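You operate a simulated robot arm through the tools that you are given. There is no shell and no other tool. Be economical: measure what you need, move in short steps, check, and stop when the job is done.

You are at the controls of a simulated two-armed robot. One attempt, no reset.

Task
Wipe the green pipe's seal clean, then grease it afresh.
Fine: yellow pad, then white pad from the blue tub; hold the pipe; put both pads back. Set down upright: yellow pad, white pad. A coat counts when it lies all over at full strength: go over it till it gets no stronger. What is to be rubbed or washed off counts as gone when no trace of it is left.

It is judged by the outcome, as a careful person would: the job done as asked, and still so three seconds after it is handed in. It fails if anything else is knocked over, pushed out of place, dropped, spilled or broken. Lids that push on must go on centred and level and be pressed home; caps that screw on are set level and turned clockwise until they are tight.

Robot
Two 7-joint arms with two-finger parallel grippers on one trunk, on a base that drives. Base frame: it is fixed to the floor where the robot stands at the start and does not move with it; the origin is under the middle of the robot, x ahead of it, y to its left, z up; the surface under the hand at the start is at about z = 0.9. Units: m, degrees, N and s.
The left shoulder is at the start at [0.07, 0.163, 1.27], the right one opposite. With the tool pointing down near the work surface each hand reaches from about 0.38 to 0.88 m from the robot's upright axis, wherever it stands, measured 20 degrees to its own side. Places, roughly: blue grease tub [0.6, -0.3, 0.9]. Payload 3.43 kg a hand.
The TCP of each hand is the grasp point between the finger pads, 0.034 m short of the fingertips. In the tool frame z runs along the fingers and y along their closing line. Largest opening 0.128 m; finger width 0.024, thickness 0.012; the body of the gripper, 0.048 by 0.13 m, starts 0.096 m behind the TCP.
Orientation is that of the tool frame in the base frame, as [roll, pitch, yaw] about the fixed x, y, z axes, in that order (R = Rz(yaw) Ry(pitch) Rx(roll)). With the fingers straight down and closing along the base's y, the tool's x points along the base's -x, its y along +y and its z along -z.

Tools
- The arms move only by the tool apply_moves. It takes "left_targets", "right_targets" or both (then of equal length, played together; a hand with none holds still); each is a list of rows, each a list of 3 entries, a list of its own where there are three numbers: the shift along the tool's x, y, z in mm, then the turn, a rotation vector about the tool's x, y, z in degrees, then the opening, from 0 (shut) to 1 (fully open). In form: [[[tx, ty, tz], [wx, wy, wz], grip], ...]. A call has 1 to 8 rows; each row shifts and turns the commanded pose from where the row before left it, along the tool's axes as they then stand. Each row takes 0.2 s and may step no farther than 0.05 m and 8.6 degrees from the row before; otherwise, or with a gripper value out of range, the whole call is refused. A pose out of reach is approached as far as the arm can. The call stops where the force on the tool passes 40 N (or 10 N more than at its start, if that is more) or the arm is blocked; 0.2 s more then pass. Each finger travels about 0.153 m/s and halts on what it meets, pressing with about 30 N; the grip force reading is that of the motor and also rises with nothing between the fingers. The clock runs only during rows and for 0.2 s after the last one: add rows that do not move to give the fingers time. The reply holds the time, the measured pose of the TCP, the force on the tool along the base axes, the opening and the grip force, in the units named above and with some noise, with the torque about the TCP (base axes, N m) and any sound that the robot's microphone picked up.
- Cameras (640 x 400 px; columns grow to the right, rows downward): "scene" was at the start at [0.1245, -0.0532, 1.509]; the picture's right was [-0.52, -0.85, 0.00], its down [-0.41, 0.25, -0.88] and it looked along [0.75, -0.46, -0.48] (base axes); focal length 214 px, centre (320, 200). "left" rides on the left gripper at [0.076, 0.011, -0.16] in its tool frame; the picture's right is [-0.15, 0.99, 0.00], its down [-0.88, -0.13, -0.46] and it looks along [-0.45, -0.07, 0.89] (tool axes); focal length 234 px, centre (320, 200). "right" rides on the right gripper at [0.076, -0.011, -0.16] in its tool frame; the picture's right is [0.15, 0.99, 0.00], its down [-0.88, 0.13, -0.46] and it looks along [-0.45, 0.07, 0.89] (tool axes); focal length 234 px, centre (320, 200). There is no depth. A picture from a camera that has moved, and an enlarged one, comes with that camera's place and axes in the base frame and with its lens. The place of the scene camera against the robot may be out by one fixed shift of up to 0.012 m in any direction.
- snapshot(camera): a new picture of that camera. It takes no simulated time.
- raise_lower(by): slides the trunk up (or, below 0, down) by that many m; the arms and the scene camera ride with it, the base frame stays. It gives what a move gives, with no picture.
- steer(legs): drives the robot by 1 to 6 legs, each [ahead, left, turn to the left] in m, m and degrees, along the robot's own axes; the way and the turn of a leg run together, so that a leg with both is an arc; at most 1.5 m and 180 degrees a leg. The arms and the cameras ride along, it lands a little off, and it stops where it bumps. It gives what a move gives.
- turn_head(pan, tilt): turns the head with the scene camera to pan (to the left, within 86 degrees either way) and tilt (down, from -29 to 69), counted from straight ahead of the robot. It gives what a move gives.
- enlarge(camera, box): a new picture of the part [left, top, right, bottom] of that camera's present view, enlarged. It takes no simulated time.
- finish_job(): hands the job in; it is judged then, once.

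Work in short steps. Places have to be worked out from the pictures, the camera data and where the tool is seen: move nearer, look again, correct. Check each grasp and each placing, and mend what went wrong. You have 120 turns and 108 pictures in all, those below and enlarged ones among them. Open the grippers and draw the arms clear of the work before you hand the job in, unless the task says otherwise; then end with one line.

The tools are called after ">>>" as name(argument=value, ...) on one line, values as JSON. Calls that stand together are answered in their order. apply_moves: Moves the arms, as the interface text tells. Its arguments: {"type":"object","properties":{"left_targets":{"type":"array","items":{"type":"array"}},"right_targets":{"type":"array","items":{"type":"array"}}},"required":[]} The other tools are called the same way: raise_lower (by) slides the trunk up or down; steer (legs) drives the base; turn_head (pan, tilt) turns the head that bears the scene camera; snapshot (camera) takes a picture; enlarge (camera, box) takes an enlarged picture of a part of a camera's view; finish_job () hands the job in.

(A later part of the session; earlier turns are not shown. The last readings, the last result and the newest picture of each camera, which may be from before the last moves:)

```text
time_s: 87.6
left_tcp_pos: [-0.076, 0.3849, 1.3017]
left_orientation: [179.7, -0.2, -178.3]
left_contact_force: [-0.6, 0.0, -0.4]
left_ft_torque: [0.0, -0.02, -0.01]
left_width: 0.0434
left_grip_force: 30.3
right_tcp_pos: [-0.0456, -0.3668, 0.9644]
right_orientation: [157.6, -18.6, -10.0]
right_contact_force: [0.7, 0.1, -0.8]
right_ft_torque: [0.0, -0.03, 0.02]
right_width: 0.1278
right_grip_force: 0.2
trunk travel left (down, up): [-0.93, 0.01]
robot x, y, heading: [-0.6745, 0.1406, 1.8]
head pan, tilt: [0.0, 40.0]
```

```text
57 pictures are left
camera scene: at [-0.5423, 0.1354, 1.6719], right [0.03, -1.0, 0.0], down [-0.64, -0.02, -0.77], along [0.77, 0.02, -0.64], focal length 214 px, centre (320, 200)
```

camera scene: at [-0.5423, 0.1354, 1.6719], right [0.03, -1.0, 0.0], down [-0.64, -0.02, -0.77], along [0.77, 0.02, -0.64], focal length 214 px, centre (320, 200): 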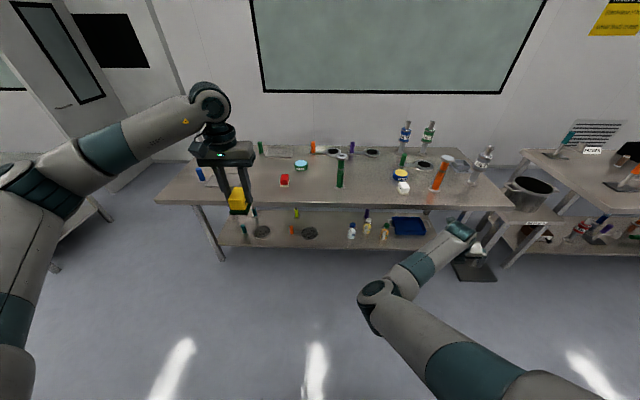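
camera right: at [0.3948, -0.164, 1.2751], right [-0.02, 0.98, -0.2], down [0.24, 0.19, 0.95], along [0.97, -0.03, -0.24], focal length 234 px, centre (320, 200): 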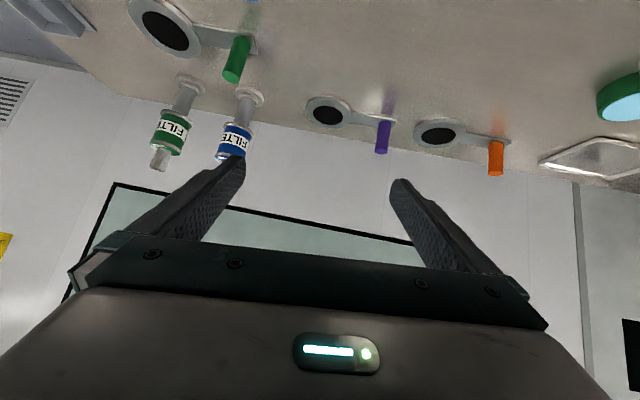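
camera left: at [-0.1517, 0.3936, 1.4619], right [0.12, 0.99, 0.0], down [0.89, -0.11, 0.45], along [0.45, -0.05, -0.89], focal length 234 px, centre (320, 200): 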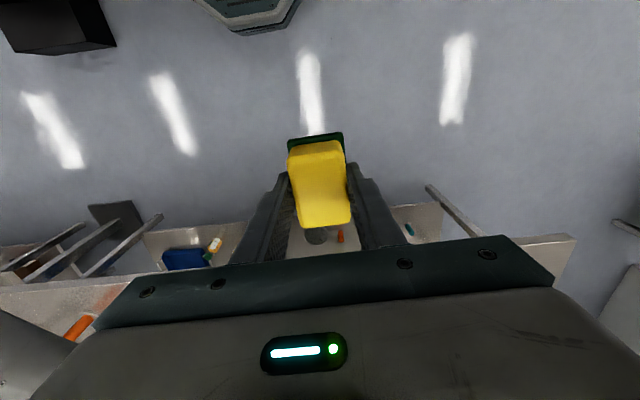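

The upper arm dropped instead of the forearm swinging, so this roll direction looks limited. I'll reverse and rotate the other way, forearm up and over to the left.

>>> apply_moves(right_targets=[[[29.3, 24.1, -16.3], [-3.5, 2.6, -2.45], 1], [[29.3, 24.1, -16.3], [-3.5, 2.6, -2.45], 1], [[29.3, 24.1, -16.3], [-3.5, 2.6, -2.45], 1], [[29.3, 24.1, -16.3], [-3.5, 2.6, -2.45], 1], [[29.3, 24.1, -16.3], [-3.5, 2.6, -2.45], 1], [[29.3, 24.1, -16.3], [-3.5, 2.6, -2.45], 1], [[29.3, 24.1, -16.3], [-3.5, 2.6, -2.45], 1], [[29.3, 24.1, -16.3], [-3.5, 2.6, -2.45], 1]])

>>> apply_moves(right_targets=[[[29.3, 24.1, -16.3], [-3.5, 2.6, -2.45], 1], [[29.3, 24.1, -16.3], [-3.5, 2.6, -2.45], 1], [[29.3, 24.1, -16.3], [-3.5, 2.6, -2.45], 1], [[29.3, 24.1, -16.3], [-3.5, 2.6, -2.45], 1], [[29.3, 24.1, -16.3], [-3.5, 2.6, -2.45], 1], [[29.3, 24.1, -16.3], [-3.5, 2.6, -2.45], 1], [[29.3, 24.1, -16.3], [-3.5, 2.6, -2.45], 1], [[29.3, 24.1, -16.3], [-3.5, 2.6, -2.45], 1]])

>>> apply_moves(right_targets=[[[29.3, 24.1, -16.3], [-3.5, 2.6, -2.45], 1], [[29.3, 24.1, -16.3], [-3.5, 2.6, -2.45], 1], [[29.3, 24.1, -16.3], [-3.5, 2.6, -2.45], 1], [[29.3, 24.1, -16.3], [-3.5, 2.6, -2.45], 1], [[29.3, 24.1, -16.3], [-3.5, 2.6, -2.45], 1], [[29.3, 24.1, -16.3], [-3.5, 2.6, -2.45], 1]])

>>> snapshot(camera="scene")

```text
time_s: 89.4
left_tcp_pos: [-0.075, 0.3852, 1.3011]
left_orientation: [179.8, -0.2, -178.3]
left_contact_force: [0.0, 1.3, -1.2]
left_ft_torque: [-0.02, -0.02, -0.03]
left_width: 0.0429
left_grip_force: 29.6
right_tcp_pos: [0.0912, -0.422, 1.2515]
right_orientation: [118.6, -20.9, 20.0]
right_contact_force: [0.6, 0.4, 0.0]
right_ft_torque: [0.02, 0.02, 0.0]
right_width: 0.128
right_grip_force: 0.1
trunk travel left (down, up): [-0.93, 0.01]
robot x, y, heading: [-0.673, 0.1332, 1.6]
head pan, tilt: [0.0, 40.0]
```

```text
time_s: 91.2
left_tcp_pos: [-0.0752, 0.3863, 1.3017]
left_orientation: [179.8, -0.1, -178.3]
left_contact_force: [0.3, -0.6, 0.5]
left_ft_torque: [0.01, 0.02, -0.01]
left_width: 0.0432
left_grip_force: 30.2
right_tcp_pos: [0.1842, -0.266, 1.5185]
right_orientation: [84.0, -5.5, 44.7]
right_contact_force: [-0.2, 0.4, 0.2]
right_ft_torque: [0.01, 0.03, 0.01]
right_width: 0.1277
right_grip_force: 0.1
trunk travel left (down, up): [-0.93, 0.01]
robot x, y, heading: [-0.6704, 0.1361, 1.9]
head pan, tilt: [0.0, 40.0]
```

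```text
time_s: 92.6
left_tcp_pos: [-0.0751, 0.3862, 1.3019]
left_orientation: [179.7, -0.2, -178.5]
left_contact_force: [-0.2, 0.4, -1.4]
left_ft_torque: [0.01, -0.02, 0.03]
left_width: 0.0428
left_grip_force: 30.2
right_tcp_pos: [0.1946, -0.0467, 1.6275]
right_orientation: [63.6, 12.8, 55.5]
right_contact_force: [1.0, 1.1, -0.5]
right_ft_torque: [0.0, -0.01, 0.01]
right_width: 0.128
right_grip_force: 0.1
trunk travel left (down, up): [-0.93, 0.01]
robot x, y, heading: [-0.6743, 0.1361, 1.6]
head pan, tilt: [0.0, 40.0]
```

```text
56 pictures are left
camera scene: at [-0.5421, 0.137, 1.6718], right [0.03, -1.0, 0.0], down [-0.64, -0.02, -0.77], along [0.77, 0.02, -0.64], focal length 214 px, centre (320, 200)
```

scene: 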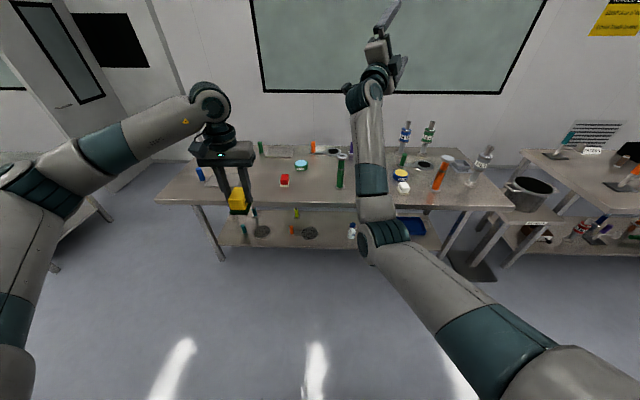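

It's working: the forearm now points up with the elbow beneath. I'll continue the rotation towards the left.

>>> apply_moves(right_targets=[[[29.3, 24.1, -16.3], [-3.5, 2.6, -2.45], 1], [[29.3, 24.1, -16.3], [-3.5, 2.6, -2.45], 1], [[29.3, 24.1, -16.3], [-3.5, 2.6, -2.45], 1], [[29.3, 24.1, -16.3], [-3.5, 2.6, -2.45], 1], [[29.3, 24.1, -16.3], [-3.5, 2.6, -2.45], 1], [[29.3, 24.1, -16.3], [-3.5, 2.6, -2.45], 1], [[29.3, 24.1, -16.3], [-3.5, 2.6, -2.45], 1]])

>>> snapshot(camera="scene")

```text
time_s: 94.2
left_tcp_pos: [-0.0753, 0.3852, 1.301]
left_orientation: [179.8, -0.2, -178.3]
left_contact_force: [-0.1, 0.0, -1.5]
left_ft_torque: [-0.01, 0.01, -0.02]
left_width: 0.043
left_grip_force: 29.9
right_tcp_pos: [0.1476, 0.2357, 1.61]
right_orientation: [40.5, 37.3, 59.5]
right_contact_force: [-0.6, -0.4, -0.2]
right_ft_torque: [0.05, 0.0, -0.02]
right_width: 0.1281
right_grip_force: 0.1
trunk travel left (down, up): [-0.93, 0.01]
robot x, y, heading: [-0.6765, 0.1361, 1.7]
head pan, tilt: [0.0, 40.0]
```

```text
55 pictures are left
camera scene: at [-0.5422, 0.1366, 1.6719], right [0.03, -1.0, 0.0], down [-0.64, -0.02, -0.77], along [0.77, 0.02, -0.64], focal length 214 px, centre (320, 200)
```

scene: 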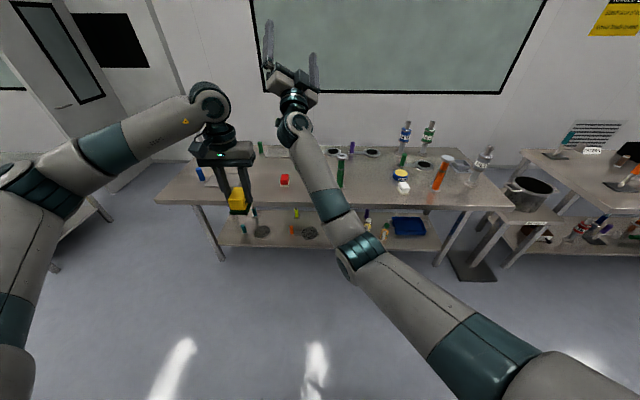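

The elbow is now right-down with the forearm left-up, a natural posture. I'll pitch the hand down while moving it right and lower.

>>> apply_moves(right_targets=[[[2, -34, -27], [5.5, 5.8, 0.54], 1], [[4, -36, -23], [5.5, 5.8, 0.54], 1], [[6, -38, -19], [5.5, 5.8, 0.54], 1], [[7, -40, -14], [5.5, 5.8, 0.54], 1], [[8, -41, -10], [5.5, 5.8, 0.54], 1], [[8, -42, -5], [5.5, 5.8, 0.54], 1], [[8, -42, 0], [5.5, 5.8, 0.54], 1], [[8, -42, 5], [5.5, 5.8, 0.54], 1]])

>>> snapshot(camera="scene")

```text
time_s: 96.2
left_tcp_pos: [-0.0762, 0.387, 1.3021]
left_orientation: [179.9, -0.1, -178.3]
left_contact_force: [0.1, 0.4, -0.4]
left_ft_torque: [-0.07, -0.02, 0.0]
left_width: 0.043
left_grip_force: 30.2
right_tcp_pos: [0.1095, -0.0009, 1.3289]
right_orientation: [127.0, 41.8, 117.2]
right_contact_force: [-0.7, 0.5, -0.4]
right_ft_torque: [-0.06, -0.02, -0.04]
right_width: 0.1281
right_grip_force: 0.1
trunk travel left (down, up): [-0.93, 0.01]
robot x, y, heading: [-0.6723, 0.1389, 1.6]
head pan, tilt: [0.0, 40.0]
stopped in row 8 (right hand): the arm was blocked; the commanded pose is now the measured one
```

```text
54 pictures are left
camera scene: at [-0.5433, 0.1393, 1.6719], right [0.03, -1.0, 0.0], down [-0.64, -0.02, -0.77], along [0.77, 0.02, -0.64], focal length 214 px, centre (320, 200)
```

scene: 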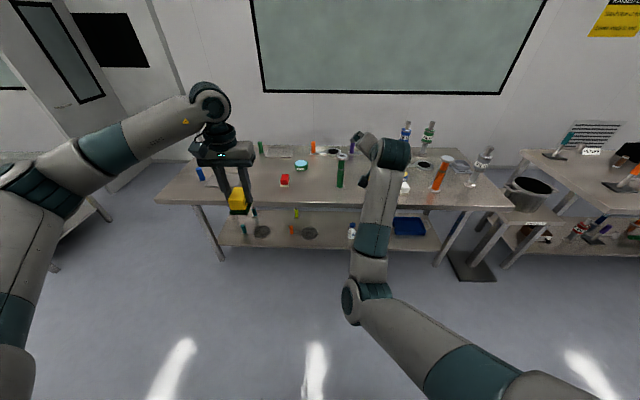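

It's blocked because the elbow got pulled inward. I'll rotate further about the upper-arm axis so the forearm goes left and the elbow right, while moving the left hand out of the way.

>>> apply_moves(left_targets=[[[0, 30, 0], [0, 0, 0], 0.1], [[0, 30, 0], [0, 0, 0], 0.1], [[0, 30, 0], [0, 0, 0], 0.1], [[0, 30, 0], [0, 0, 0], 0.1], [[0, 30, 0], [0, 0, 0], 0.1], [[0, 30, 0], [0, 0, 0], 0.1], [[0, 30, 0], [0, 0, 0], 0.1], [[0, 20, 0], [0, 0, 0], 0.1]], right_targets=[[[21, 38.4, -4], [-2, 0.47, -5.6], 1], [[21, 38.4, -4], [-2, 0.47, -5.6], 1], [[21, 38.4, -4], [-2, 0.47, -5.6], 1], [[21, 38.4, -4], [-2, 0.47, -5.6], 1], [[21, 38.4, -4], [-2, 0.47, -5.6], 1], [[21, 38.4, -4], [-2, 0.47, -5.6], 1], [[21, 38.4, -4], [-2, 0.47, -5.6], 1], [[21, 38.4, -4], [-2, 0.47, -5.6], 1]])

>>> snapshot(camera="scene")

```text
time_s: 98.0
left_tcp_pos: [-0.0802, 0.6159, 1.3025]
left_orientation: [179.9, -0.2, -178.4]
left_contact_force: [0.2, 0.1, -0.1]
left_ft_torque: [0.01, 0.01, -0.02]
left_width: 0.0429
left_grip_force: 29.7
right_tcp_pos: [0.0429, 0.3115, 1.3359]
right_orientation: [172.6, 67.0, -171.8]
right_contact_force: [0.4, 0.0, -0.3]
right_ft_torque: [0.01, -0.02, -0.05]
right_width: 0.1282
right_grip_force: 0.1
trunk travel left (down, up): [-0.93, 0.01]
robot x, y, heading: [-0.6764, 0.1393, 1.8]
head pan, tilt: [0.0, 40.0]
```

```text
53 pictures are left
camera scene: at [-0.5425, 0.1372, 1.6719], right [0.03, -1.0, 0.0], down [-0.64, -0.02, -0.77], along [0.77, 0.02, -0.64], focal length 214 px, centre (320, 200)
```

scene: 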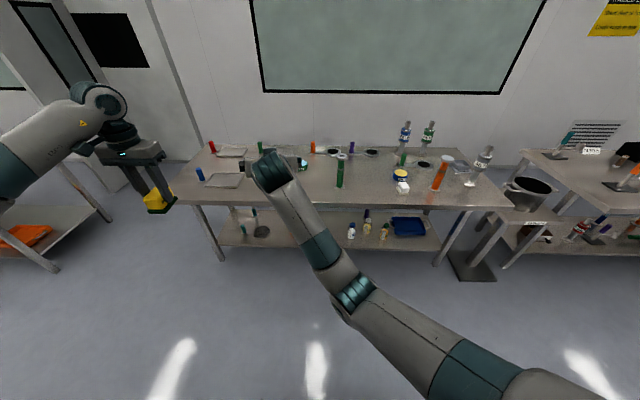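

The elbow is now well to the right of the hand. I'll fold by moving the hand back and down.

>>> apply_moves(right_targets=[[[33, 0, -14], [0, 0, 0], 1], [[33, 0, -14], [0, 0, 0], 1], [[33, 0, -14], [0, 0, 0], 1], [[33, 0, -14], [0, 0, 0], 1], [[33, 0, -14], [0, 0, 0], 1], [[33, 0, -14], [0, 0, 0], 1]])

>>> snapshot(camera="scene")

```text
time_s: 99.4
left_tcp_pos: [-0.08, 0.6137, 1.304]
left_orientation: [179.8, -0.1, -178.4]
left_contact_force: [-0.2, -0.2, -0.6]
left_ft_torque: [0.05, -0.01, 0.02]
left_width: 0.043
left_grip_force: 30.3
right_tcp_pos: [-0.1252, 0.2975, 1.1799]
right_orientation: [169.6, 65.6, -173.1]
right_contact_force: [-0.5, 0.1, 0.2]
right_ft_torque: [-0.04, 0.01, -0.01]
right_width: 0.1279
right_grip_force: 0.0
trunk travel left (down, up): [-0.93, 0.01]
robot x, y, heading: [-0.6764, 0.1354, 1.6]
head pan, tilt: [0.0, 40.0]
```

```text
52 pictures are left
camera scene: at [-0.5426, 0.1344, 1.6719], right [0.03, -1.0, 0.0], down [-0.64, -0.02, -0.77], along [0.77, 0.02, -0.64], focal length 214 px, centre (320, 200)
```

scene: 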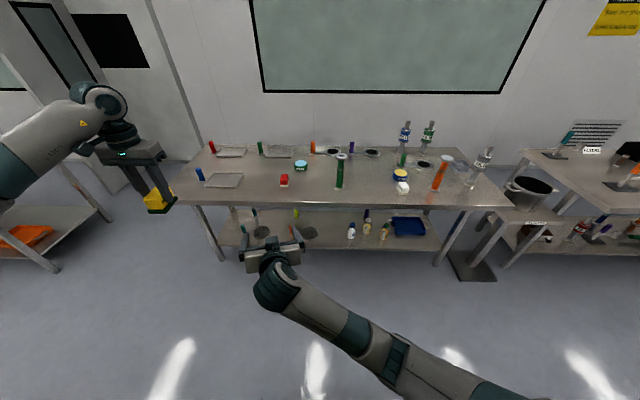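

Now the right arm is folded with its elbow out to the right, an ideal holding posture. I'll move the hand to the holding height and nearer the robot's midline.

>>> apply_moves(right_targets=[[[31.7, -17.4, 0], [0, 0, 0], 1], [[31.7, -17.4, 0], [0, 0, 0], 1], [[31.7, -17.4, 0], [0, 0, 0], 1], [[31.7, -17.4, 0], [0, 0, 0], 1], [[31.7, -17.4, 0], [0, 0, 0], 1], [[31.7, -17.4, 0], [0, 0, 0], 1]])

>>> steer(legs=[[0.36, -0.13, -1.7]])

>>> snapshot(camera="scene")

```text
time_s: 100.8
left_tcp_pos: [-0.0803, 0.6136, 1.3037]
left_orientation: [179.8, -0.2, -178.4]
left_contact_force: [0.1, -0.3, 0.1]
left_ft_torque: [-0.02, 0.02, -0.02]
left_width: 0.0432
left_grip_force: 30.0
right_tcp_pos: [-0.1751, 0.184, 0.999]
right_orientation: [169.7, 65.6, -173.1]
right_contact_force: [1.1, 0.0, 0.3]
right_ft_torque: [-0.03, 0.03, 0.01]
right_width: 0.128
right_grip_force: 0.0
trunk travel left (down, up): [-0.93, 0.01]
robot x, y, heading: [-0.6741, 0.138, 1.9]
head pan, tilt: [0.0, 40.0]
```

```text
time_s: 103.2
left_tcp_pos: [0.2899, 0.48, 1.3038]
left_orientation: [179.7, -0.1, -179.7]
left_contact_force: [-0.7, 0.1, -0.8]
left_ft_torque: [-0.08, 0.02, 0.03]
left_width: 0.0432
left_grip_force: 30.4
right_tcp_pos: [0.1839, 0.0519, 0.9978]
right_orientation: [170.0, 65.6, -174.1]
right_contact_force: [-0.1, -0.4, 0.0]
right_ft_torque: [-0.01, -0.01, -0.02]
right_width: 0.1279
right_grip_force: 0.1
trunk travel left (down, up): [-0.93, 0.01]
robot x, y, heading: [-0.3156, 0.0143, 0.1]
head pan, tilt: [0.0, 40.0]
```

```text
51 pictures are left
camera scene: at [-0.1833, 0.0114, 1.672], right [0.01, -1.0, 0.0], down [-0.64, 0.0, -0.77], along [0.77, 0.0, -0.64], focal length 214 px, centre (320, 200)
```

scene: 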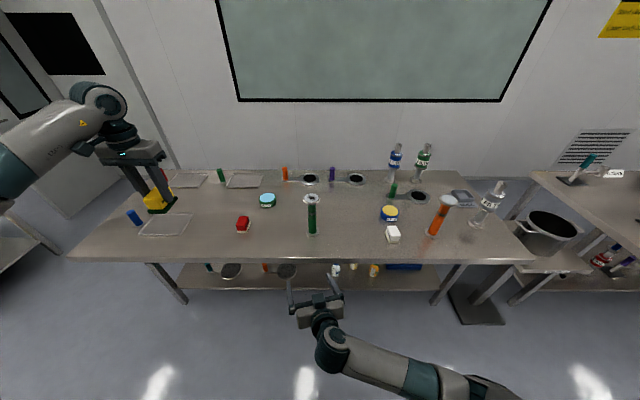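

The hand is ahead of the table, nearly in line with the pipe. I'll look through the right camera.

>>> snapshot(camera="right")

>>> enlarge(camera="scene", box=[240, 170, 400, 270])

```text
50 pictures are left
camera right: at [0.0162, -0.0043, 0.9933], right [-0.32, 0.95, -0.06], down [-0.07, 0.04, 1.0], along [0.95, 0.32, 0.05], focal length 234 px, centre (320, 200)
```

right: 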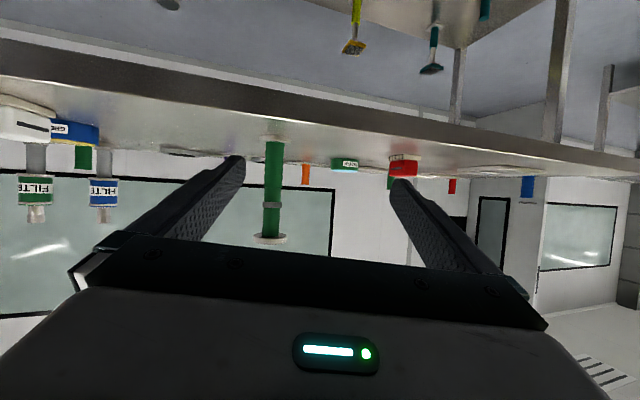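

```text
4.00 times, centred on (320, 220) of scene
camera zoom: at [-0.1833, 0.0114, 1.672], right [0.01, -1.0, 0.0], down [-0.64, 0.0, -0.77], along [0.77, 0.0, -0.64], focal length 858 px, centre (320, 120)
```

zoom: 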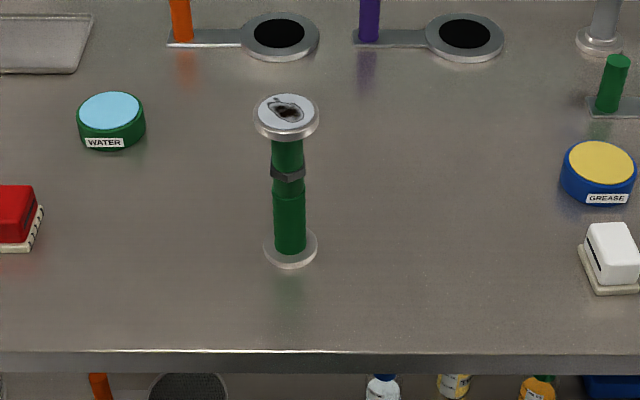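

The pipe is at about [0.498, 0.053] with the collar near z≈1.046, so I'll grip below it at z≈0.985. I'll drive forward 0.2 m first.

>>> steer(legs=[[0.2, 0, 0]])

>>> snapshot(camera="right")

```text
time_s: 104.8
left_tcp_pos: [0.4907, 0.4792, 1.3048]
left_orientation: [179.8, 0.1, -179.7]
left_contact_force: [-0.1, -0.2, -0.4]
left_ft_torque: [-0.03, -0.07, 0.0]
left_width: 0.0434
left_grip_force: 30.5
right_tcp_pos: [0.3855, 0.0523, 0.9991]
right_orientation: [169.8, 65.7, -174.2]
right_contact_force: [-0.8, 0.6, 0.2]
right_ft_torque: [-0.01, 0.02, -0.02]
right_width: 0.1281
right_grip_force: 0.1
trunk travel left (down, up): [-0.93, 0.01]
robot x, y, heading: [-0.1097, 0.0147, 0.4]
head pan, tilt: [0.0, 40.0]
```

```text
48 pictures are left
camera right: at [0.217, -0.0034, 0.9937], right [-0.32, 0.95, -0.06], down [-0.07, 0.04, 1.0], along [0.95, 0.32, 0.05], focal length 234 px, centre (320, 200)
```

right: 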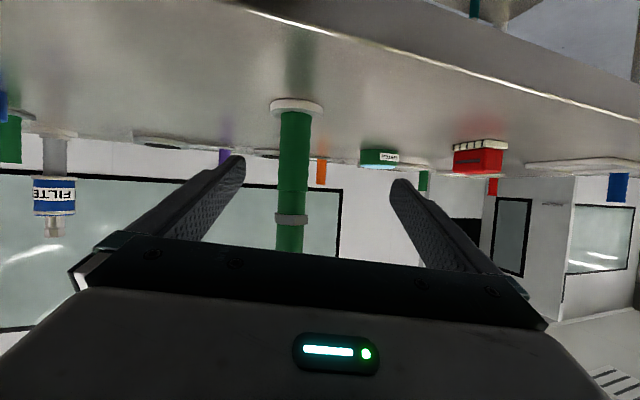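

I'll advance onto the stem, open, then check centring before closing.

>>> apply_moves(right_targets=[[[-11.1, -9.2, 34.9], [0, 0, 0], 1], [[-11.1, -9.2, 34.9], [0, 0, 0], 1], [[-11.1, -9.2, 34.9], [0, 0, 0], 1]])

>>> snapshot(camera="right")

```text
time_s: 105.6
left_tcp_pos: [0.4954, 0.4807, 1.3012]
left_orientation: [179.7, -0.3, -179.6]
left_contact_force: [-0.1, 0.5, -0.7]
left_ft_torque: [0.04, 0.05, -0.02]
left_width: 0.0431
left_grip_force: 30.2
right_tcp_pos: [0.5026, 0.0561, 0.9808]
right_orientation: [169.8, 65.5, -174.4]
right_contact_force: [0.2, -0.6, 0.1]
right_ft_torque: [-0.01, -0.04, 0.04]
right_width: 0.1279
right_grip_force: 0.1
trunk travel left (down, up): [-0.93, 0.01]
robot x, y, heading: [-0.1136, 0.0203, 0.4]
head pan, tilt: [0.0, 40.0]
```

```text
47 pictures are left
camera right: at [0.3341, -0.0004, 0.9771], right [-0.32, 0.95, -0.06], down [-0.07, 0.04, 1.0], along [0.95, 0.32, 0.05], focal length 234 px, centre (320, 200)
```

right: 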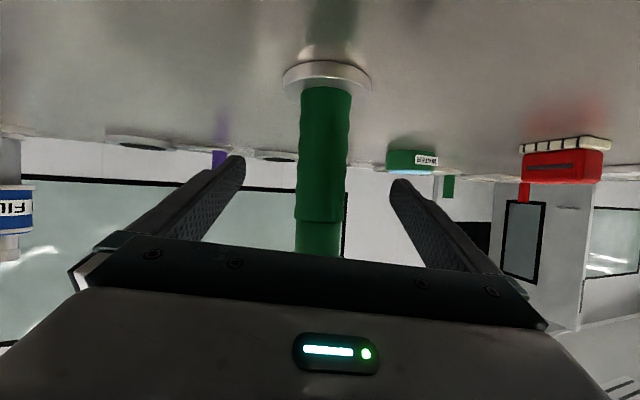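

The stem is within 3–4 mm of centre. I'll shift 3 mm along the closing axis and close gently.

>>> apply_moves(right_targets=[[[0, 3, 0], [0, 0, 0], 0.8], [[0, 0, 0], [0, 0, 0], 0.6], [[0, 0, 0], [0, 0, 0], 0.45], [[0, 0, 0], [0, 0, 0], 0.35], [[0, 0, 0], [0, 0, 0], 0.25], [[0, 0, 0], [0, 0, 0], 0.15], [[0, 0, 0], [0, 0, 0], 0.15]])

>>> enlarge(camera="scene", box=[240, 170, 400, 270])

```text
time_s: 107.2
left_tcp_pos: [0.4928, 0.4808, 1.3023]
left_orientation: [179.7, -0.1, -179.7]
left_contact_force: [-0.7, 1.2, -0.4]
left_ft_torque: [0.01, -0.01, 0.03]
left_width: 0.043
left_grip_force: 30.1
right_tcp_pos: [0.4984, 0.0574, 0.9838]
right_orientation: [170.0, 65.5, -174.2]
right_contact_force: [-1.9, -1.2, 2.2]
right_ft_torque: [-0.28, 0.01, -0.03]
right_width: 0.0384
right_grip_force: 30.0
trunk travel left (down, up): [-0.93, 0.01]
robot x, y, heading: [-0.1145, 0.0174, 0.3]
head pan, tilt: [0.0, 40.0]
```

```text
4.00 times, centred on (320, 220) of scene
camera zoom: at [0.0202, 0.0118, 1.6719], right [0.01, -1.0, 0.0], down [-0.64, 0.0, -0.77], along [0.77, 0.0, -0.64], focal length 858 px, centre (320, 120)
```

zoom: 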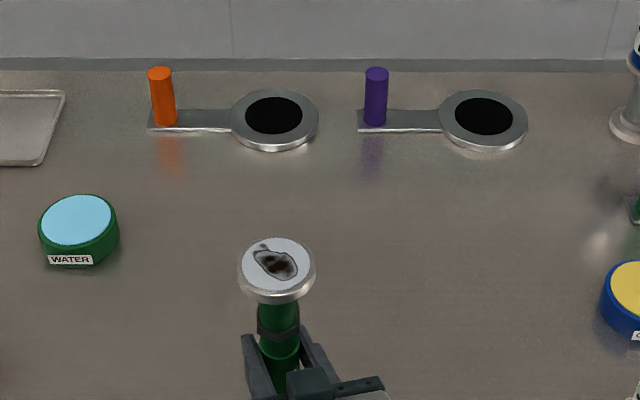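

The pipe is firmly held at 38 mm. I'll bring the yellow pad over the flange.

>>> apply_moves(left_targets=[[[0, -48, 0], [0, 0, 0], 0.1], [[0, -48, 0], [0, 0, 0], 0.1], [[0, -48, 0], [0, 0, 0], 0.1], [[0, -48, 0], [0, 0, 0], 0.1], [[0, -48, 0], [0, 0, 0], 0.1], [[0, -48, 5], [0, 0, 0], 0.1], [[0, -48, 10], [0, 0, 0], 0.1], [[0, -48, 10], [0, 0, 0], 0.1]])

>>> apply_moves(left_targets=[[[-5, -20, 10], [0, 0, 0], 0.1], [[0, -22, 15], [0, 0, 0], 0.1], [[0, 0, 10], [0, 0, 0], 0.1]])

>>> snapshot(camera="left")

>>> enlarge(camera="scene", box=[220, 150, 420, 275])

```text
time_s: 109.0
left_tcp_pos: [0.4943, 0.0936, 1.2783]
left_orientation: [179.7, -0.3, -179.6]
left_contact_force: [-1.8, -0.1, -1.6]
left_ft_torque: [0.0, 0.03, 0.0]
left_width: 0.0434
left_grip_force: 30.2
right_tcp_pos: [0.5, 0.0579, 0.9843]
right_orientation: [169.4, 65.7, -174.6]
right_contact_force: [-0.2, 2.0, 4.6]
right_ft_torque: [-0.03, -0.09, 0.07]
right_width: 0.0384
right_grip_force: 29.4
trunk travel left (down, up): [-0.93, 0.01]
robot x, y, heading: [-0.1107, 0.0178, 0.4]
head pan, tilt: [0.0, 40.0]
```

```text
time_s: 109.8
left_tcp_pos: [0.498, 0.0543, 1.2407]
left_orientation: [179.7, -0.2, -179.5]
left_contact_force: [0.1, 0.6, -1.1]
left_ft_torque: [-0.01, -0.02, -0.01]
left_width: 0.043
left_grip_force: 30.0
right_tcp_pos: [0.5001, 0.0579, 0.9841]
right_orientation: [170.2, 65.5, -174.0]
right_contact_force: [0.6, -2.7, 6.3]
right_ft_torque: [-0.43, -0.19, -0.04]
right_width: 0.0381
right_grip_force: 30.0
trunk travel left (down, up): [-0.93, 0.01]
robot x, y, heading: [-0.1072, 0.0175, 0.4]
head pan, tilt: [0.0, 40.0]
```

```text
45 pictures are left
camera left: at [0.4224, 0.0649, 1.4022], right [0.14, 0.99, 0.0], down [0.88, -0.13, 0.45], along [0.45, -0.06, -0.89], focal length 234 px, centre (320, 200)
```

left: 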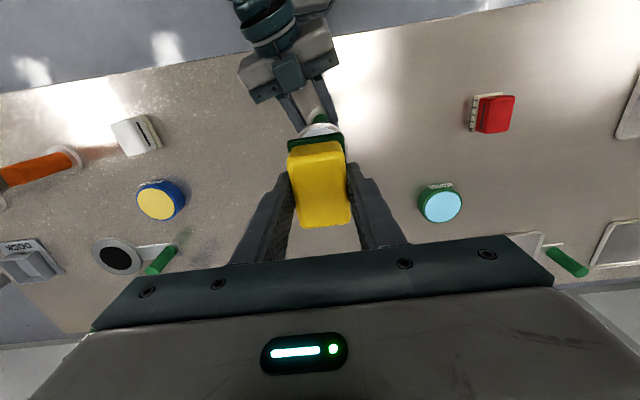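

```text
3.20 times, centred on (320, 212) of scene
camera zoom: at [0.0194, 0.0134, 1.672], right [0.01, -1.0, 0.0], down [-0.64, 0.0, -0.77], along [0.77, 0.0, -0.64], focal length 686 px, centre (320, 160)
```

zoom: 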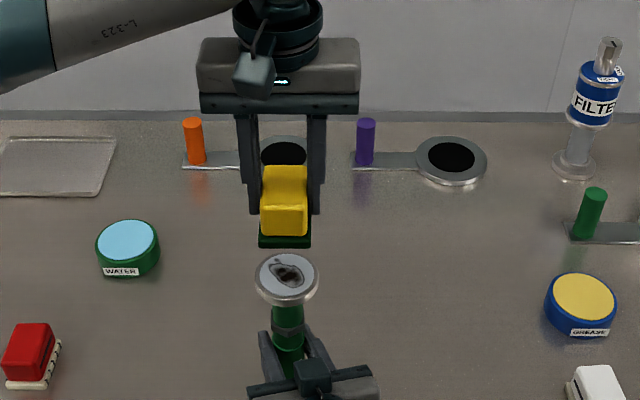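

The alignment looks good. I'll lower towards contact.

>>> apply_moves(left_targets=[[[0, 0, 20], [0, 0, 0], 0.1], [[0, 0, 20], [0, 0, 0], 0.1], [[0, 0, 8], [0, 0, 0], 0.1], [[0, 0, 5], [0, 0, 0], 0.1], [[0, 0, 4], [0, 0, 0], 0.1]])

>>> enlarge(camera="scene", box=[270, 190, 370, 252])

```text
time_s: 111.0
left_tcp_pos: [0.5005, 0.0551, 1.184]
left_orientation: [179.6, -0.1, -179.6]
left_contact_force: [0.0, -1.5, -0.8]
left_ft_torque: [0.01, 0.03, 0.01]
left_width: 0.0432
left_grip_force: 30.2
right_tcp_pos: [0.5004, 0.0573, 0.9845]
right_orientation: [169.7, 65.6, -174.3]
right_contact_force: [1.6, -2.3, 9.4]
right_ft_torque: [-0.56, -0.28, 0.03]
right_width: 0.0381
right_grip_force: 30.3
trunk travel left (down, up): [-0.93, 0.01]
robot x, y, heading: [-0.1117, 0.0217, 0.4]
head pan, tilt: [0.0, 40.0]
```

```text
6.40 times, centred on (320, 221) of scene
camera zoom: at [0.0197, 0.0114, 1.6719], right [0.01, -1.0, 0.0], down [-0.64, 0.0, -0.77], along [0.77, 0.0, -0.64], focal length 1373 px, centre (320, 66)
```

zoom: 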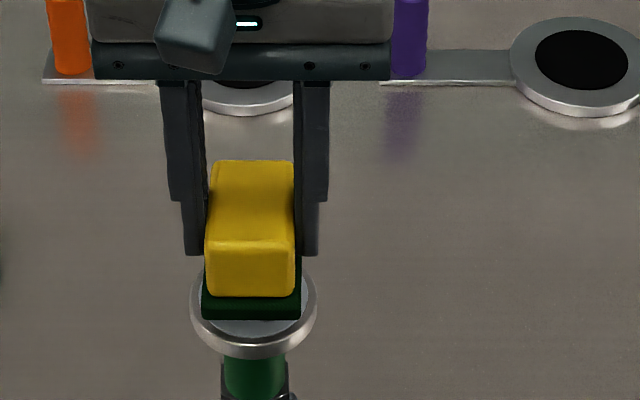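

The pad is nearly in contact and about 10 mm too far forward. I'll shift back 8 mm and press down in small steps.

>>> apply_moves(left_targets=[[[8, 0, 2], [0, 0, 0], 0.1], [[0, 0, 3], [0, 0, 0], 0.1], [[0, 0, 2], [0, 0, 0], 0.1], [[0, 0, 2], [0, 0, 0], 0.1]])

```text
time_s: 112.0
left_tcp_pos: [0.4908, 0.054, 1.1763]
left_orientation: [179.6, 0.0, -179.7]
left_contact_force: [0.0, 0.2, -1.1]
left_ft_torque: [-0.01, 0.0, -0.02]
left_width: 0.0432
left_grip_force: 30.4
right_tcp_pos: [0.4984, 0.0582, 0.9838]
right_orientation: [169.8, 65.6, -174.3]
right_contact_force: [3.3, -2.8, 11.3]
right_ft_torque: [-0.68, -0.34, 0.03]
right_width: 0.0379
right_grip_force: 30.7
trunk travel left (down, up): [-0.93, 0.01]
robot x, y, heading: [-0.1113, 0.0126, 0.3]
head pan, tilt: [0.0, 40.0]
```

There's no contact yet. I'll continue down in 2 mm steps.

>>> apply_moves(left_targets=[[[0, 0, 2], [0, 0, 0], 0.1], [[0, 0, 2], [0, 0, 0], 0.1], [[0, 0, 2], [0, 0, 0], 0.1], [[0, 0, 0], [0, 0, 0], 0.1]])

>>> enlarge(camera="scene", box=[270, 190, 370, 252])

```text
time_s: 113.0
left_tcp_pos: [0.4913, 0.0557, 1.1702]
left_orientation: [179.7, -0.1, -179.7]
left_contact_force: [0.3, -0.5, -0.3]
left_ft_torque: [0.0, -0.04, 0.0]
left_width: 0.0433
left_grip_force: 29.8
right_tcp_pos: [0.4991, 0.0583, 0.9835]
right_orientation: [169.7, 65.6, -174.2]
right_contact_force: [2.7, -3.3, 12.2]
right_ft_torque: [-0.75, -0.39, 0.05]
right_width: 0.0381
right_grip_force: 30.5
trunk travel left (down, up): [-0.93, 0.01]
robot x, y, heading: [-0.1124, 0.0183, 0.1]
head pan, tilt: [0.0, 40.0]
```

```text
6.40 times, centred on (320, 221) of scene
camera zoom: at [0.0195, 0.0111, 1.6719], right [0.01, -1.0, 0.0], down [-0.64, 0.0, -0.77], along [0.77, 0.0, -0.64], focal length 1373 px, centre (320, 66)
```

zoom: 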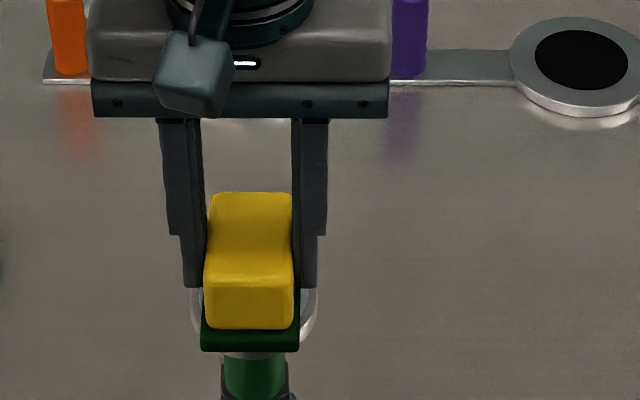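

Still no contact, so I'll keep lowering in 2 mm steps.

>>> apply_moves(left_targets=[[[0, 0, 2], [0, 0, 0], 0.1], [[0, 0, 2], [0, 0, 0], 0.1], [[0, 0, 2], [0, 0, 0], 0.1], [[0, 0, 2], [0, 0, 0], 0.1], [[0, 0, 0], [0, 0, 0], 0.1]])

```text
time_s: 114.2
left_tcp_pos: [0.4916, 0.055, 1.1641]
left_orientation: [179.8, 0.1, -179.8]
left_contact_force: [-2.9, 0.9, 29.1]
left_ft_torque: [0.57, 0.14, 0.06]
left_width: 0.0432
left_grip_force: 30.3
right_tcp_pos: [0.4992, 0.0575, 0.9839]
right_orientation: [170.1, 65.6, -174.0]
right_contact_force: [14.9, 0.4, -0.2]
right_ft_torque: [-1.18, -1.06, 0.27]
right_width: 0.038
right_grip_force: 29.8
trunk travel left (down, up): [-0.93, 0.01]
robot x, y, heading: [-0.113, 0.0187, 0.3]
head pan, tilt: [0.0, 40.0]
```

Contact is at about 29 N. I'll ease off half a millimetre and scrub across the disc.

>>> apply_moves(left_targets=[[[15, 0, -0.5], [0, 0, 0], 0.1], [[-30, 0, 0], [0, 0, 0], 0.1], [[15, 12, 0], [0, 0, 0], 0.1], [[15, 0, 0], [0, 0, 0], 0.1], [[-30, 0, 0], [0, 0, 0], 0.1], [[15, -24, 0], [0, 0, 0], 0.1], [[15, 0, 0], [0, 0, 0], 0.1], [[-30, 0, 0], [0, 0, 0], 0.1]])

>>> enlarge(camera="scene", box=[270, 190, 370, 252])

```text
time_s: 116.0
left_tcp_pos: [0.5088, 0.0424, 1.1631]
left_orientation: [179.7, -0.2, -179.7]
left_contact_force: [-5.8, 1.3, 13.9]
left_ft_torque: [0.39, 0.81, 0.13]
left_width: 0.043
left_grip_force: 29.7
right_tcp_pos: [0.4991, 0.0574, 0.9834]
right_orientation: [169.7, 65.6, -174.6]
right_contact_force: [5.6, 2.5, -2.0]
right_ft_torque: [-0.09, 0.28, -0.05]
right_width: 0.0383
right_grip_force: 29.8
trunk travel left (down, up): [-0.93, 0.01]
robot x, y, heading: [-0.1097, 0.0183, 0.4]
head pan, tilt: [0.0, 40.0]
```

```text
6.40 times, centred on (320, 221) of scene
camera zoom: at [0.0195, 0.0108, 1.672], right [0.01, -1.0, 0.0], down [-0.64, 0.0, -0.77], along [0.77, 0.01, -0.64], focal length 1373 px, centre (320, 66)
```

zoom: 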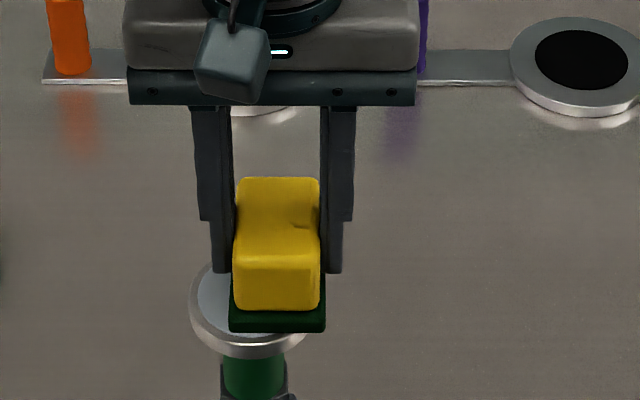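

Scrubbing works and the pipe holds. I'll do more passes and then lift to inspect.

>>> apply_moves(left_targets=[[[15, 12, 0], [0, 0, 0], 0.1], [[15, 12, 0], [0, 0, 0], 0.1], [[-30, -6, 0], [0, 0, 0], 0.1], [[30, -6, 0], [0, 0, 0], 0.1], [[-30, -6, 0], [0, 0, 0], 0.1], [[30, -6, 0], [0, 0, 0], 0.1], [[-15, 24, 0], [0, 0, 0], 0.1], [[0, -24, 0], [0, 0, 0], 0.1]])

>>> apply_moves(left_targets=[[[-12, 24, 0], [0, 0, 0], 0.1], [[0, -24, 0], [0, 0, 0], 0.1], [[24, 24, 0], [0, 0, 0], 0.1], [[0, -24, 0], [0, 0, 0], 0.1], [[-12, 12, 0], [0, 0, 0], 0.1], [[0, 0, -15], [0, 0, 0], 0.1], [[0, 0, -40], [0, 0, 0], 0.1], [[-40, 0, -20], [0, 0, 0], 0.1]])

>>> enlarge(camera="scene", box=[270, 190, 370, 252])

```text
time_s: 117.8
left_tcp_pos: [0.4912, 0.0412, 1.1634]
left_orientation: [179.6, 0.0, -179.7]
left_contact_force: [-1.9, 3.3, 13.4]
left_ft_torque: [0.55, 0.37, -0.04]
left_width: 0.0431
left_grip_force: 29.8
right_tcp_pos: [0.4993, 0.0577, 0.9833]
right_orientation: [169.3, 65.6, -174.7]
right_contact_force: [2.1, 1.0, 0.4]
right_ft_torque: [0.16, -0.3, 0.13]
right_width: 0.0379
right_grip_force: 30.1
trunk travel left (down, up): [-0.93, 0.01]
robot x, y, heading: [-0.1121, 0.0157, 0.4]
head pan, tilt: [0.0, 40.0]
```

```text
time_s: 119.6
left_tcp_pos: [0.5317, 0.0548, 1.2346]
left_orientation: [179.7, -0.2, -179.7]
left_contact_force: [0.0, 0.5, -0.4]
left_ft_torque: [0.01, -0.01, -0.02]
left_width: 0.0435
left_grip_force: 30.4
right_tcp_pos: [0.4986, 0.0587, 0.9839]
right_orientation: [169.6, 65.6, -174.5]
right_contact_force: [0.3, -0.2, 7.9]
right_ft_torque: [-0.31, -0.04, 0.01]
right_width: 0.0377
right_grip_force: 29.9
trunk travel left (down, up): [-0.93, 0.01]
robot x, y, heading: [-0.112, 0.0179, 0.2]
head pan, tilt: [0.0, 40.0]
```

```text
6.40 times, centred on (320, 221) of scene
camera zoom: at [0.0197, 0.0109, 1.672], right [0.01, -1.0, 0.0], down [-0.64, 0.0, -0.77], along [0.77, 0.01, -0.64], focal length 1373 px, centre (320, 66)
```

zoom: 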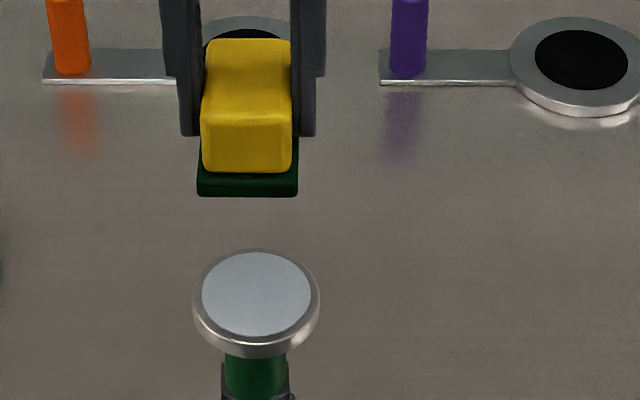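

The seal is clean, with no trace left. Keeping the pipe held, I'll return the yellow pad to [0.4795, -0.143].

>>> apply_moves(left_targets=[[[0, 0, -40], [0, 0, 0], 0.1], [[8, -33, -10], [0, 0, 0], 0.1], [[9, -33, 0], [0, 0, 0], 0.1], [[9, -33, 0], [0, 0, 0], 0.1], [[9, -33, 0], [0, 0, 0], 0.1], [[9, -33, 0], [0, 0, 0], 0.1], [[8, -33, 0], [0, 0, 0], 0.1], [[0, 0, 40], [0, 0, 0], 0.1]])

>>> snapshot(camera="scene")

```text
time_s: 121.4
left_tcp_pos: [0.4805, -0.1454, 1.2483]
left_orientation: [179.9, -0.1, -179.7]
left_contact_force: [-0.2, 0.1, -0.1]
left_ft_torque: [0.0, -0.01, 0.01]
left_width: 0.0433
left_grip_force: 29.9
right_tcp_pos: [0.4979, 0.0575, 0.9833]
right_orientation: [170.0, 65.6, -174.1]
right_contact_force: [0.6, -3.0, 11.9]
right_ft_torque: [-0.68, -0.19, 0.05]
right_width: 0.0373
right_grip_force: 30.1
trunk travel left (down, up): [-0.93, 0.01]
robot x, y, heading: [-0.1144, 0.0165, 0.2]
head pan, tilt: [0.0, 40.0]
```

```text
39 pictures are left
camera scene: at [0.0184, 0.0122, 1.6722], right [0.01, -1.0, 0.0], down [-0.64, 0.0, -0.77], along [0.77, 0.0, -0.64], focal length 214 px, centre (320, 200)
```

scene: 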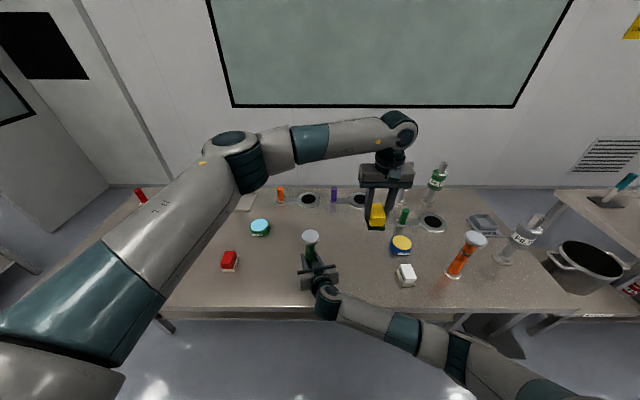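

It's above the original spot. I'll descend to just above the table.

>>> apply_moves(left_targets=[[[1, 2, 45], [0, 0, 0], 0.1], [[0, 0, 45], [0, 0, 0], 0.1], [[0, 0, 45], [0, 0, 0], 0.1], [[0, 0, 45], [0, 0, 0], 0.1], [[0, 0, 45], [0, 0, 0], 0.1], [[0, 0, 40], [0, 0, 0], 0.1], [[0, 0, 15], [0, 0, 0], 0.1], [[0, 0, 8], [0, 0, 0], 0.1]])

```text
time_s: 123.2
left_tcp_pos: [0.4768, -0.1399, 0.9598]
left_orientation: [179.7, -0.1, -179.6]
left_contact_force: [-0.1, -0.4, -1.3]
left_ft_torque: [-0.01, 0.01, 0.0]
left_width: 0.043
left_grip_force: 29.6
right_tcp_pos: [0.4988, 0.0575, 0.9842]
right_orientation: [169.7, 65.8, -174.3]
right_contact_force: [-0.6, -3.8, 14.0]
right_ft_torque: [-0.67, -0.13, -0.05]
right_width: 0.0374
right_grip_force: 30.1
trunk travel left (down, up): [-0.93, 0.01]
robot x, y, heading: [-0.1108, 0.0213, 0.2]
head pan, tilt: [0.0, 40.0]
```

I'll make the final few millimetres to contact, then open and check.

>>> apply_moves(left_targets=[[[0, -2, 3], [0, 0, 0], 0.1], [[0, 0, 2], [0, 0, 0], 0.1], [[0, 0, 1], [0, 0, 0], 0.1]])

```text
time_s: 124.0
left_tcp_pos: [0.4773, -0.1426, 0.9535]
left_orientation: [179.7, -0.1, -179.7]
left_contact_force: [0.4, -0.4, -0.6]
left_ft_torque: [-0.01, -0.02, 0.01]
left_width: 0.0433
left_grip_force: 30.6
right_tcp_pos: [0.4983, 0.0583, 0.9853]
right_orientation: [169.9, 65.6, -174.3]
right_contact_force: [0.2, -2.7, 12.7]
right_ft_torque: [-0.67, -0.15, -0.02]
right_width: 0.0374
right_grip_force: 29.6
trunk travel left (down, up): [-0.93, 0.01]
robot x, y, heading: [-0.1155, 0.0176, 0.0]
head pan, tilt: [0.0, 40.0]
```

>>> apply_moves(left_targets=[[[0, 0, 1], [0, 0, 0], 0.1], [[0, 0, 1], [0, 0, 0], 0.1], [[0, 0, 1], [0, 0, 0], 0.1], [[0, 0, 1], [0, 0, 0], 0.1]])

```text
time_s: 125.0
left_tcp_pos: [0.4776, -0.1425, 0.9516]
left_orientation: [179.9, 0.0, -179.6]
left_contact_force: [-1.3, 0.4, 27.8]
left_ft_torque: [-0.11, 0.3, 0.0]
left_width: 0.0429
left_grip_force: 30.1
right_tcp_pos: [0.4955, 0.0598, 0.9843]
right_orientation: [170.0, 65.7, -174.0]
right_contact_force: [2.9, -1.5, 4.2]
right_ft_torque: [-0.32, -0.31, 0.04]
right_width: 0.0372
right_grip_force: 30.4
trunk travel left (down, up): [-0.93, 0.01]
robot x, y, heading: [-0.1053, 0.0176, 0.4]
head pan, tilt: [0.0, 40.0]
```

The pad is down on the table. I'll ease off, open slightly past the pad and rise.

>>> apply_moves(left_targets=[[[0, 0, -1.5], [0, 0, 0], 0.3], [[0, 0, 0], [0, 0, 0], 0.6], [[0, 0, 0], [0, 0, 0], 0.65], [[0, 0, -20], [0, 0, 0], 0.65], [[0, 0, -40], [0, 0, 0], 0.65], [[0, 0, -45], [0, 0, 0], 0.65], [[0, 0, -45], [0, 0, 0], 0.7]])

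>>> snapshot(camera="left")

```text
time_s: 126.6
left_tcp_pos: [0.4786, -0.1407, 1.1]
left_orientation: [179.7, -0.1, -179.7]
left_contact_force: [0.2, -0.4, -0.1]
left_ft_torque: [0.03, 0.0, 0.02]
left_width: 0.0901
left_grip_force: 0.1
right_tcp_pos: [0.4986, 0.0588, 0.9834]
right_orientation: [169.9, 65.7, -174.1]
right_contact_force: [-4.3, 1.0, 11.9]
right_ft_torque: [-0.29, 0.19, -0.1]
right_width: 0.0372
right_grip_force: 30.4
trunk travel left (down, up): [-0.93, 0.01]
robot x, y, heading: [-0.114, 0.0194, 0.1]
head pan, tilt: [0.0, 40.0]
```

```text
38 pictures are left
camera left: at [0.4022, -0.1309, 1.26], right [0.14, 0.99, 0.0], down [0.88, -0.13, 0.45], along [0.45, -0.06, -0.89], focal length 234 px, centre (320, 200)
```

left: 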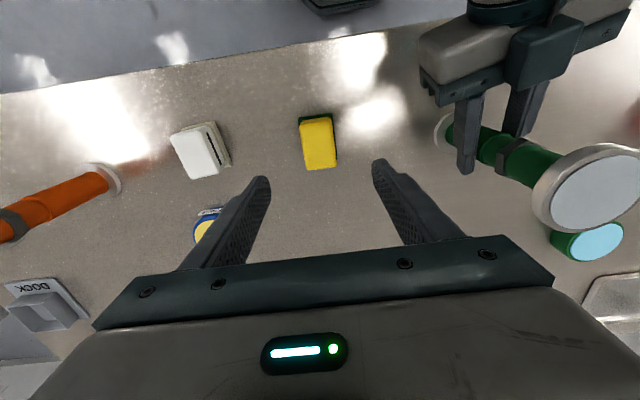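

The yellow pad stands upright in its place. Next I'll release the pipe, back the right hand off and raise it, and lift the left hand clear, so I can shift the base for the white pad and tub.

>>> apply_moves(right_targets=[[[0, 0, 0], [0, 0, 0], 0.6], [[0, 0, 0], [0, 0, 0], 1], [[0, 0, 0], [0, 0, 0], 1], [[11.1, 9.2, -34.9], [0, 0, 0], 1], [[11.1, 9.2, -34.9], [0, 0, 0], 1], [[11.1, 9.2, -34.9], [0, 0, 0], 1], [[-36, 3, -16], [0, 0, 0], 1], [[-36, 3, -16], [0, 0, 0], 1]], left_targets=[[[0, 0, -20], [0, 0, 0], 0.7], [[0, 0, -20], [0, 0, 0], 0.7], [[0, 0, -30], [0, 0, 0], 0.7], [[0, 0, -30], [0, 0, 0], 0.7], [[0, 30, -30], [0, 0, 0], 0.7], [[0, 40, -20], [0, 0, 0], 0.7], [[0, 40, 0], [0, 0, 0], 0.7], [[0, 40, 0], [0, 0, 0], 0.7]])

>>> snapshot(camera="scene")

```text
time_s: 128.4
left_tcp_pos: [0.4813, 0.0113, 1.2495]
left_orientation: [179.9, -0.2, -179.7]
left_contact_force: [0.0, 1.3, -0.4]
left_ft_torque: [-0.05, 0.03, 0.04]
left_width: 0.0894
left_grip_force: 0.0
right_tcp_pos: [0.3869, 0.0581, 1.0784]
right_orientation: [170.4, 65.4, -173.8]
right_contact_force: [-0.6, -0.1, -0.8]
right_ft_torque: [-0.03, 0.0, -0.04]
right_width: 0.1278
right_grip_force: 0.1
trunk travel left (down, up): [-0.93, 0.01]
robot x, y, heading: [-0.1079, 0.0185, 0.4]
head pan, tilt: [0.0, 40.0]
```

```text
37 pictures are left
camera scene: at [0.0209, 0.0156, 1.6717], right [0.01, -1.0, 0.0], down [-0.64, -0.01, -0.77], along [0.77, 0.0, -0.64], focal length 214 px, centre (320, 200)
```

scene: 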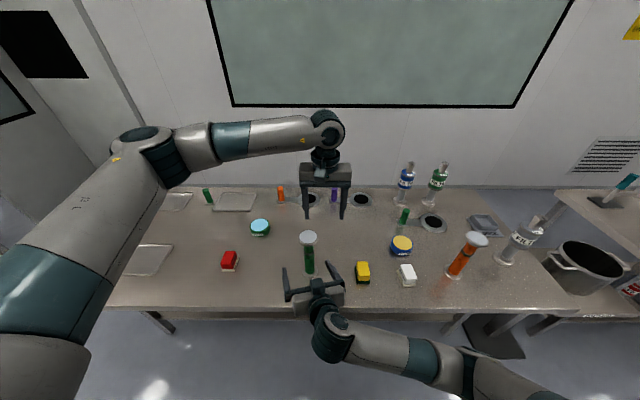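

The pipe stands steady. I'll tuck the right hand further back-left, then strafe the base right 0.25 m.

>>> apply_moves(right_targets=[[[11, 35, -18], [0, 0, 0], 1], [[11, 35, -18], [0, 0, 0], 1], [[11, 35, -18], [0, 0, 0], 1], [[11, 35, -18], [0, 0, 0], 1]])

>>> steer(legs=[[0, -0.25, 0]])

>>> snapshot(camera="left")

```text
time_s: 129.4
left_tcp_pos: [0.4802, 0.0096, 1.2497]
left_orientation: [179.8, -0.1, -179.7]
left_contact_force: [-0.1, 0.2, 0.8]
left_ft_torque: [-0.04, -0.02, 0.0]
left_width: 0.0898
left_grip_force: 0.0
right_tcp_pos: [0.2685, 0.1691, 1.0781]
right_orientation: [170.0, 65.6, -174.1]
right_contact_force: [0.2, 0.3, -0.4]
right_ft_torque: [-0.02, 0.01, 0.0]
right_width: 0.1281
right_grip_force: 0.1
trunk travel left (down, up): [-0.93, 0.01]
robot x, y, heading: [-0.1122, 0.0175, 0.2]
head pan, tilt: [0.0, 40.0]
```

```text
time_s: 131.2
left_tcp_pos: [0.4831, -0.2435, 1.2496]
left_orientation: [179.8, -0.2, -179.6]
left_contact_force: [0.4, 0.6, -0.6]
left_ft_torque: [-0.01, 0.03, 0.0]
left_width: 0.0898
left_grip_force: 0.1
right_tcp_pos: [0.2715, -0.0829, 1.0772]
right_orientation: [170.1, 65.4, -174.1]
right_contact_force: [0.4, 0.2, 0.0]
right_ft_torque: [0.01, -0.02, -0.01]
right_width: 0.128
right_grip_force: 0.1
trunk travel left (down, up): [-0.93, 0.01]
robot x, y, heading: [-0.1125, -0.2362, 0.5]
head pan, tilt: [0.0, 40.0]
```

```text
36 pictures are left
camera left: at [0.4071, -0.2336, 1.4097], right [0.14, 0.99, 0.0], down [0.88, -0.13, 0.45], along [0.45, -0.06, -0.89], focal length 234 px, centre (320, 200)
```

left: 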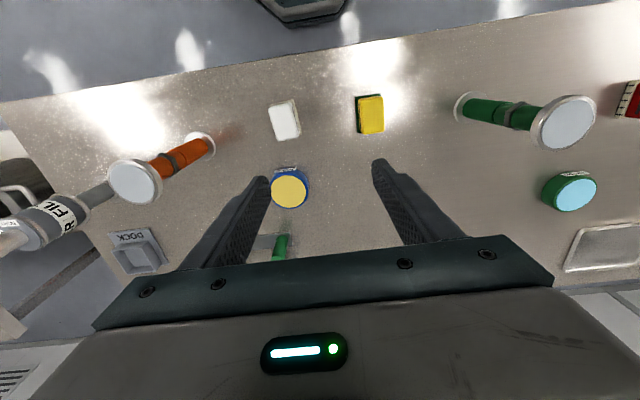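

I'll enlarge the white pad and tub to measure the pad's yaw.

>>> enlarge(camera="left", box=[240, 85, 400, 185])

```text
4.00 times, centred on (320, 135) of left
camera zoom: at [0.4071, -0.2336, 1.4097], right [0.14, 0.99, 0.0], down [0.88, -0.13, 0.45], along [0.45, -0.06, -0.89], focal length 937 px, centre (320, 460)
```

zoom: 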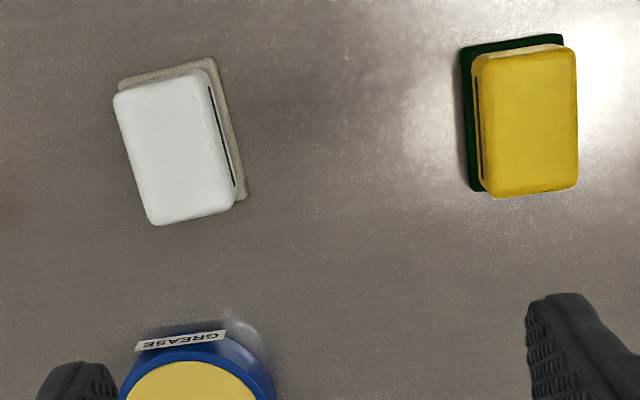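

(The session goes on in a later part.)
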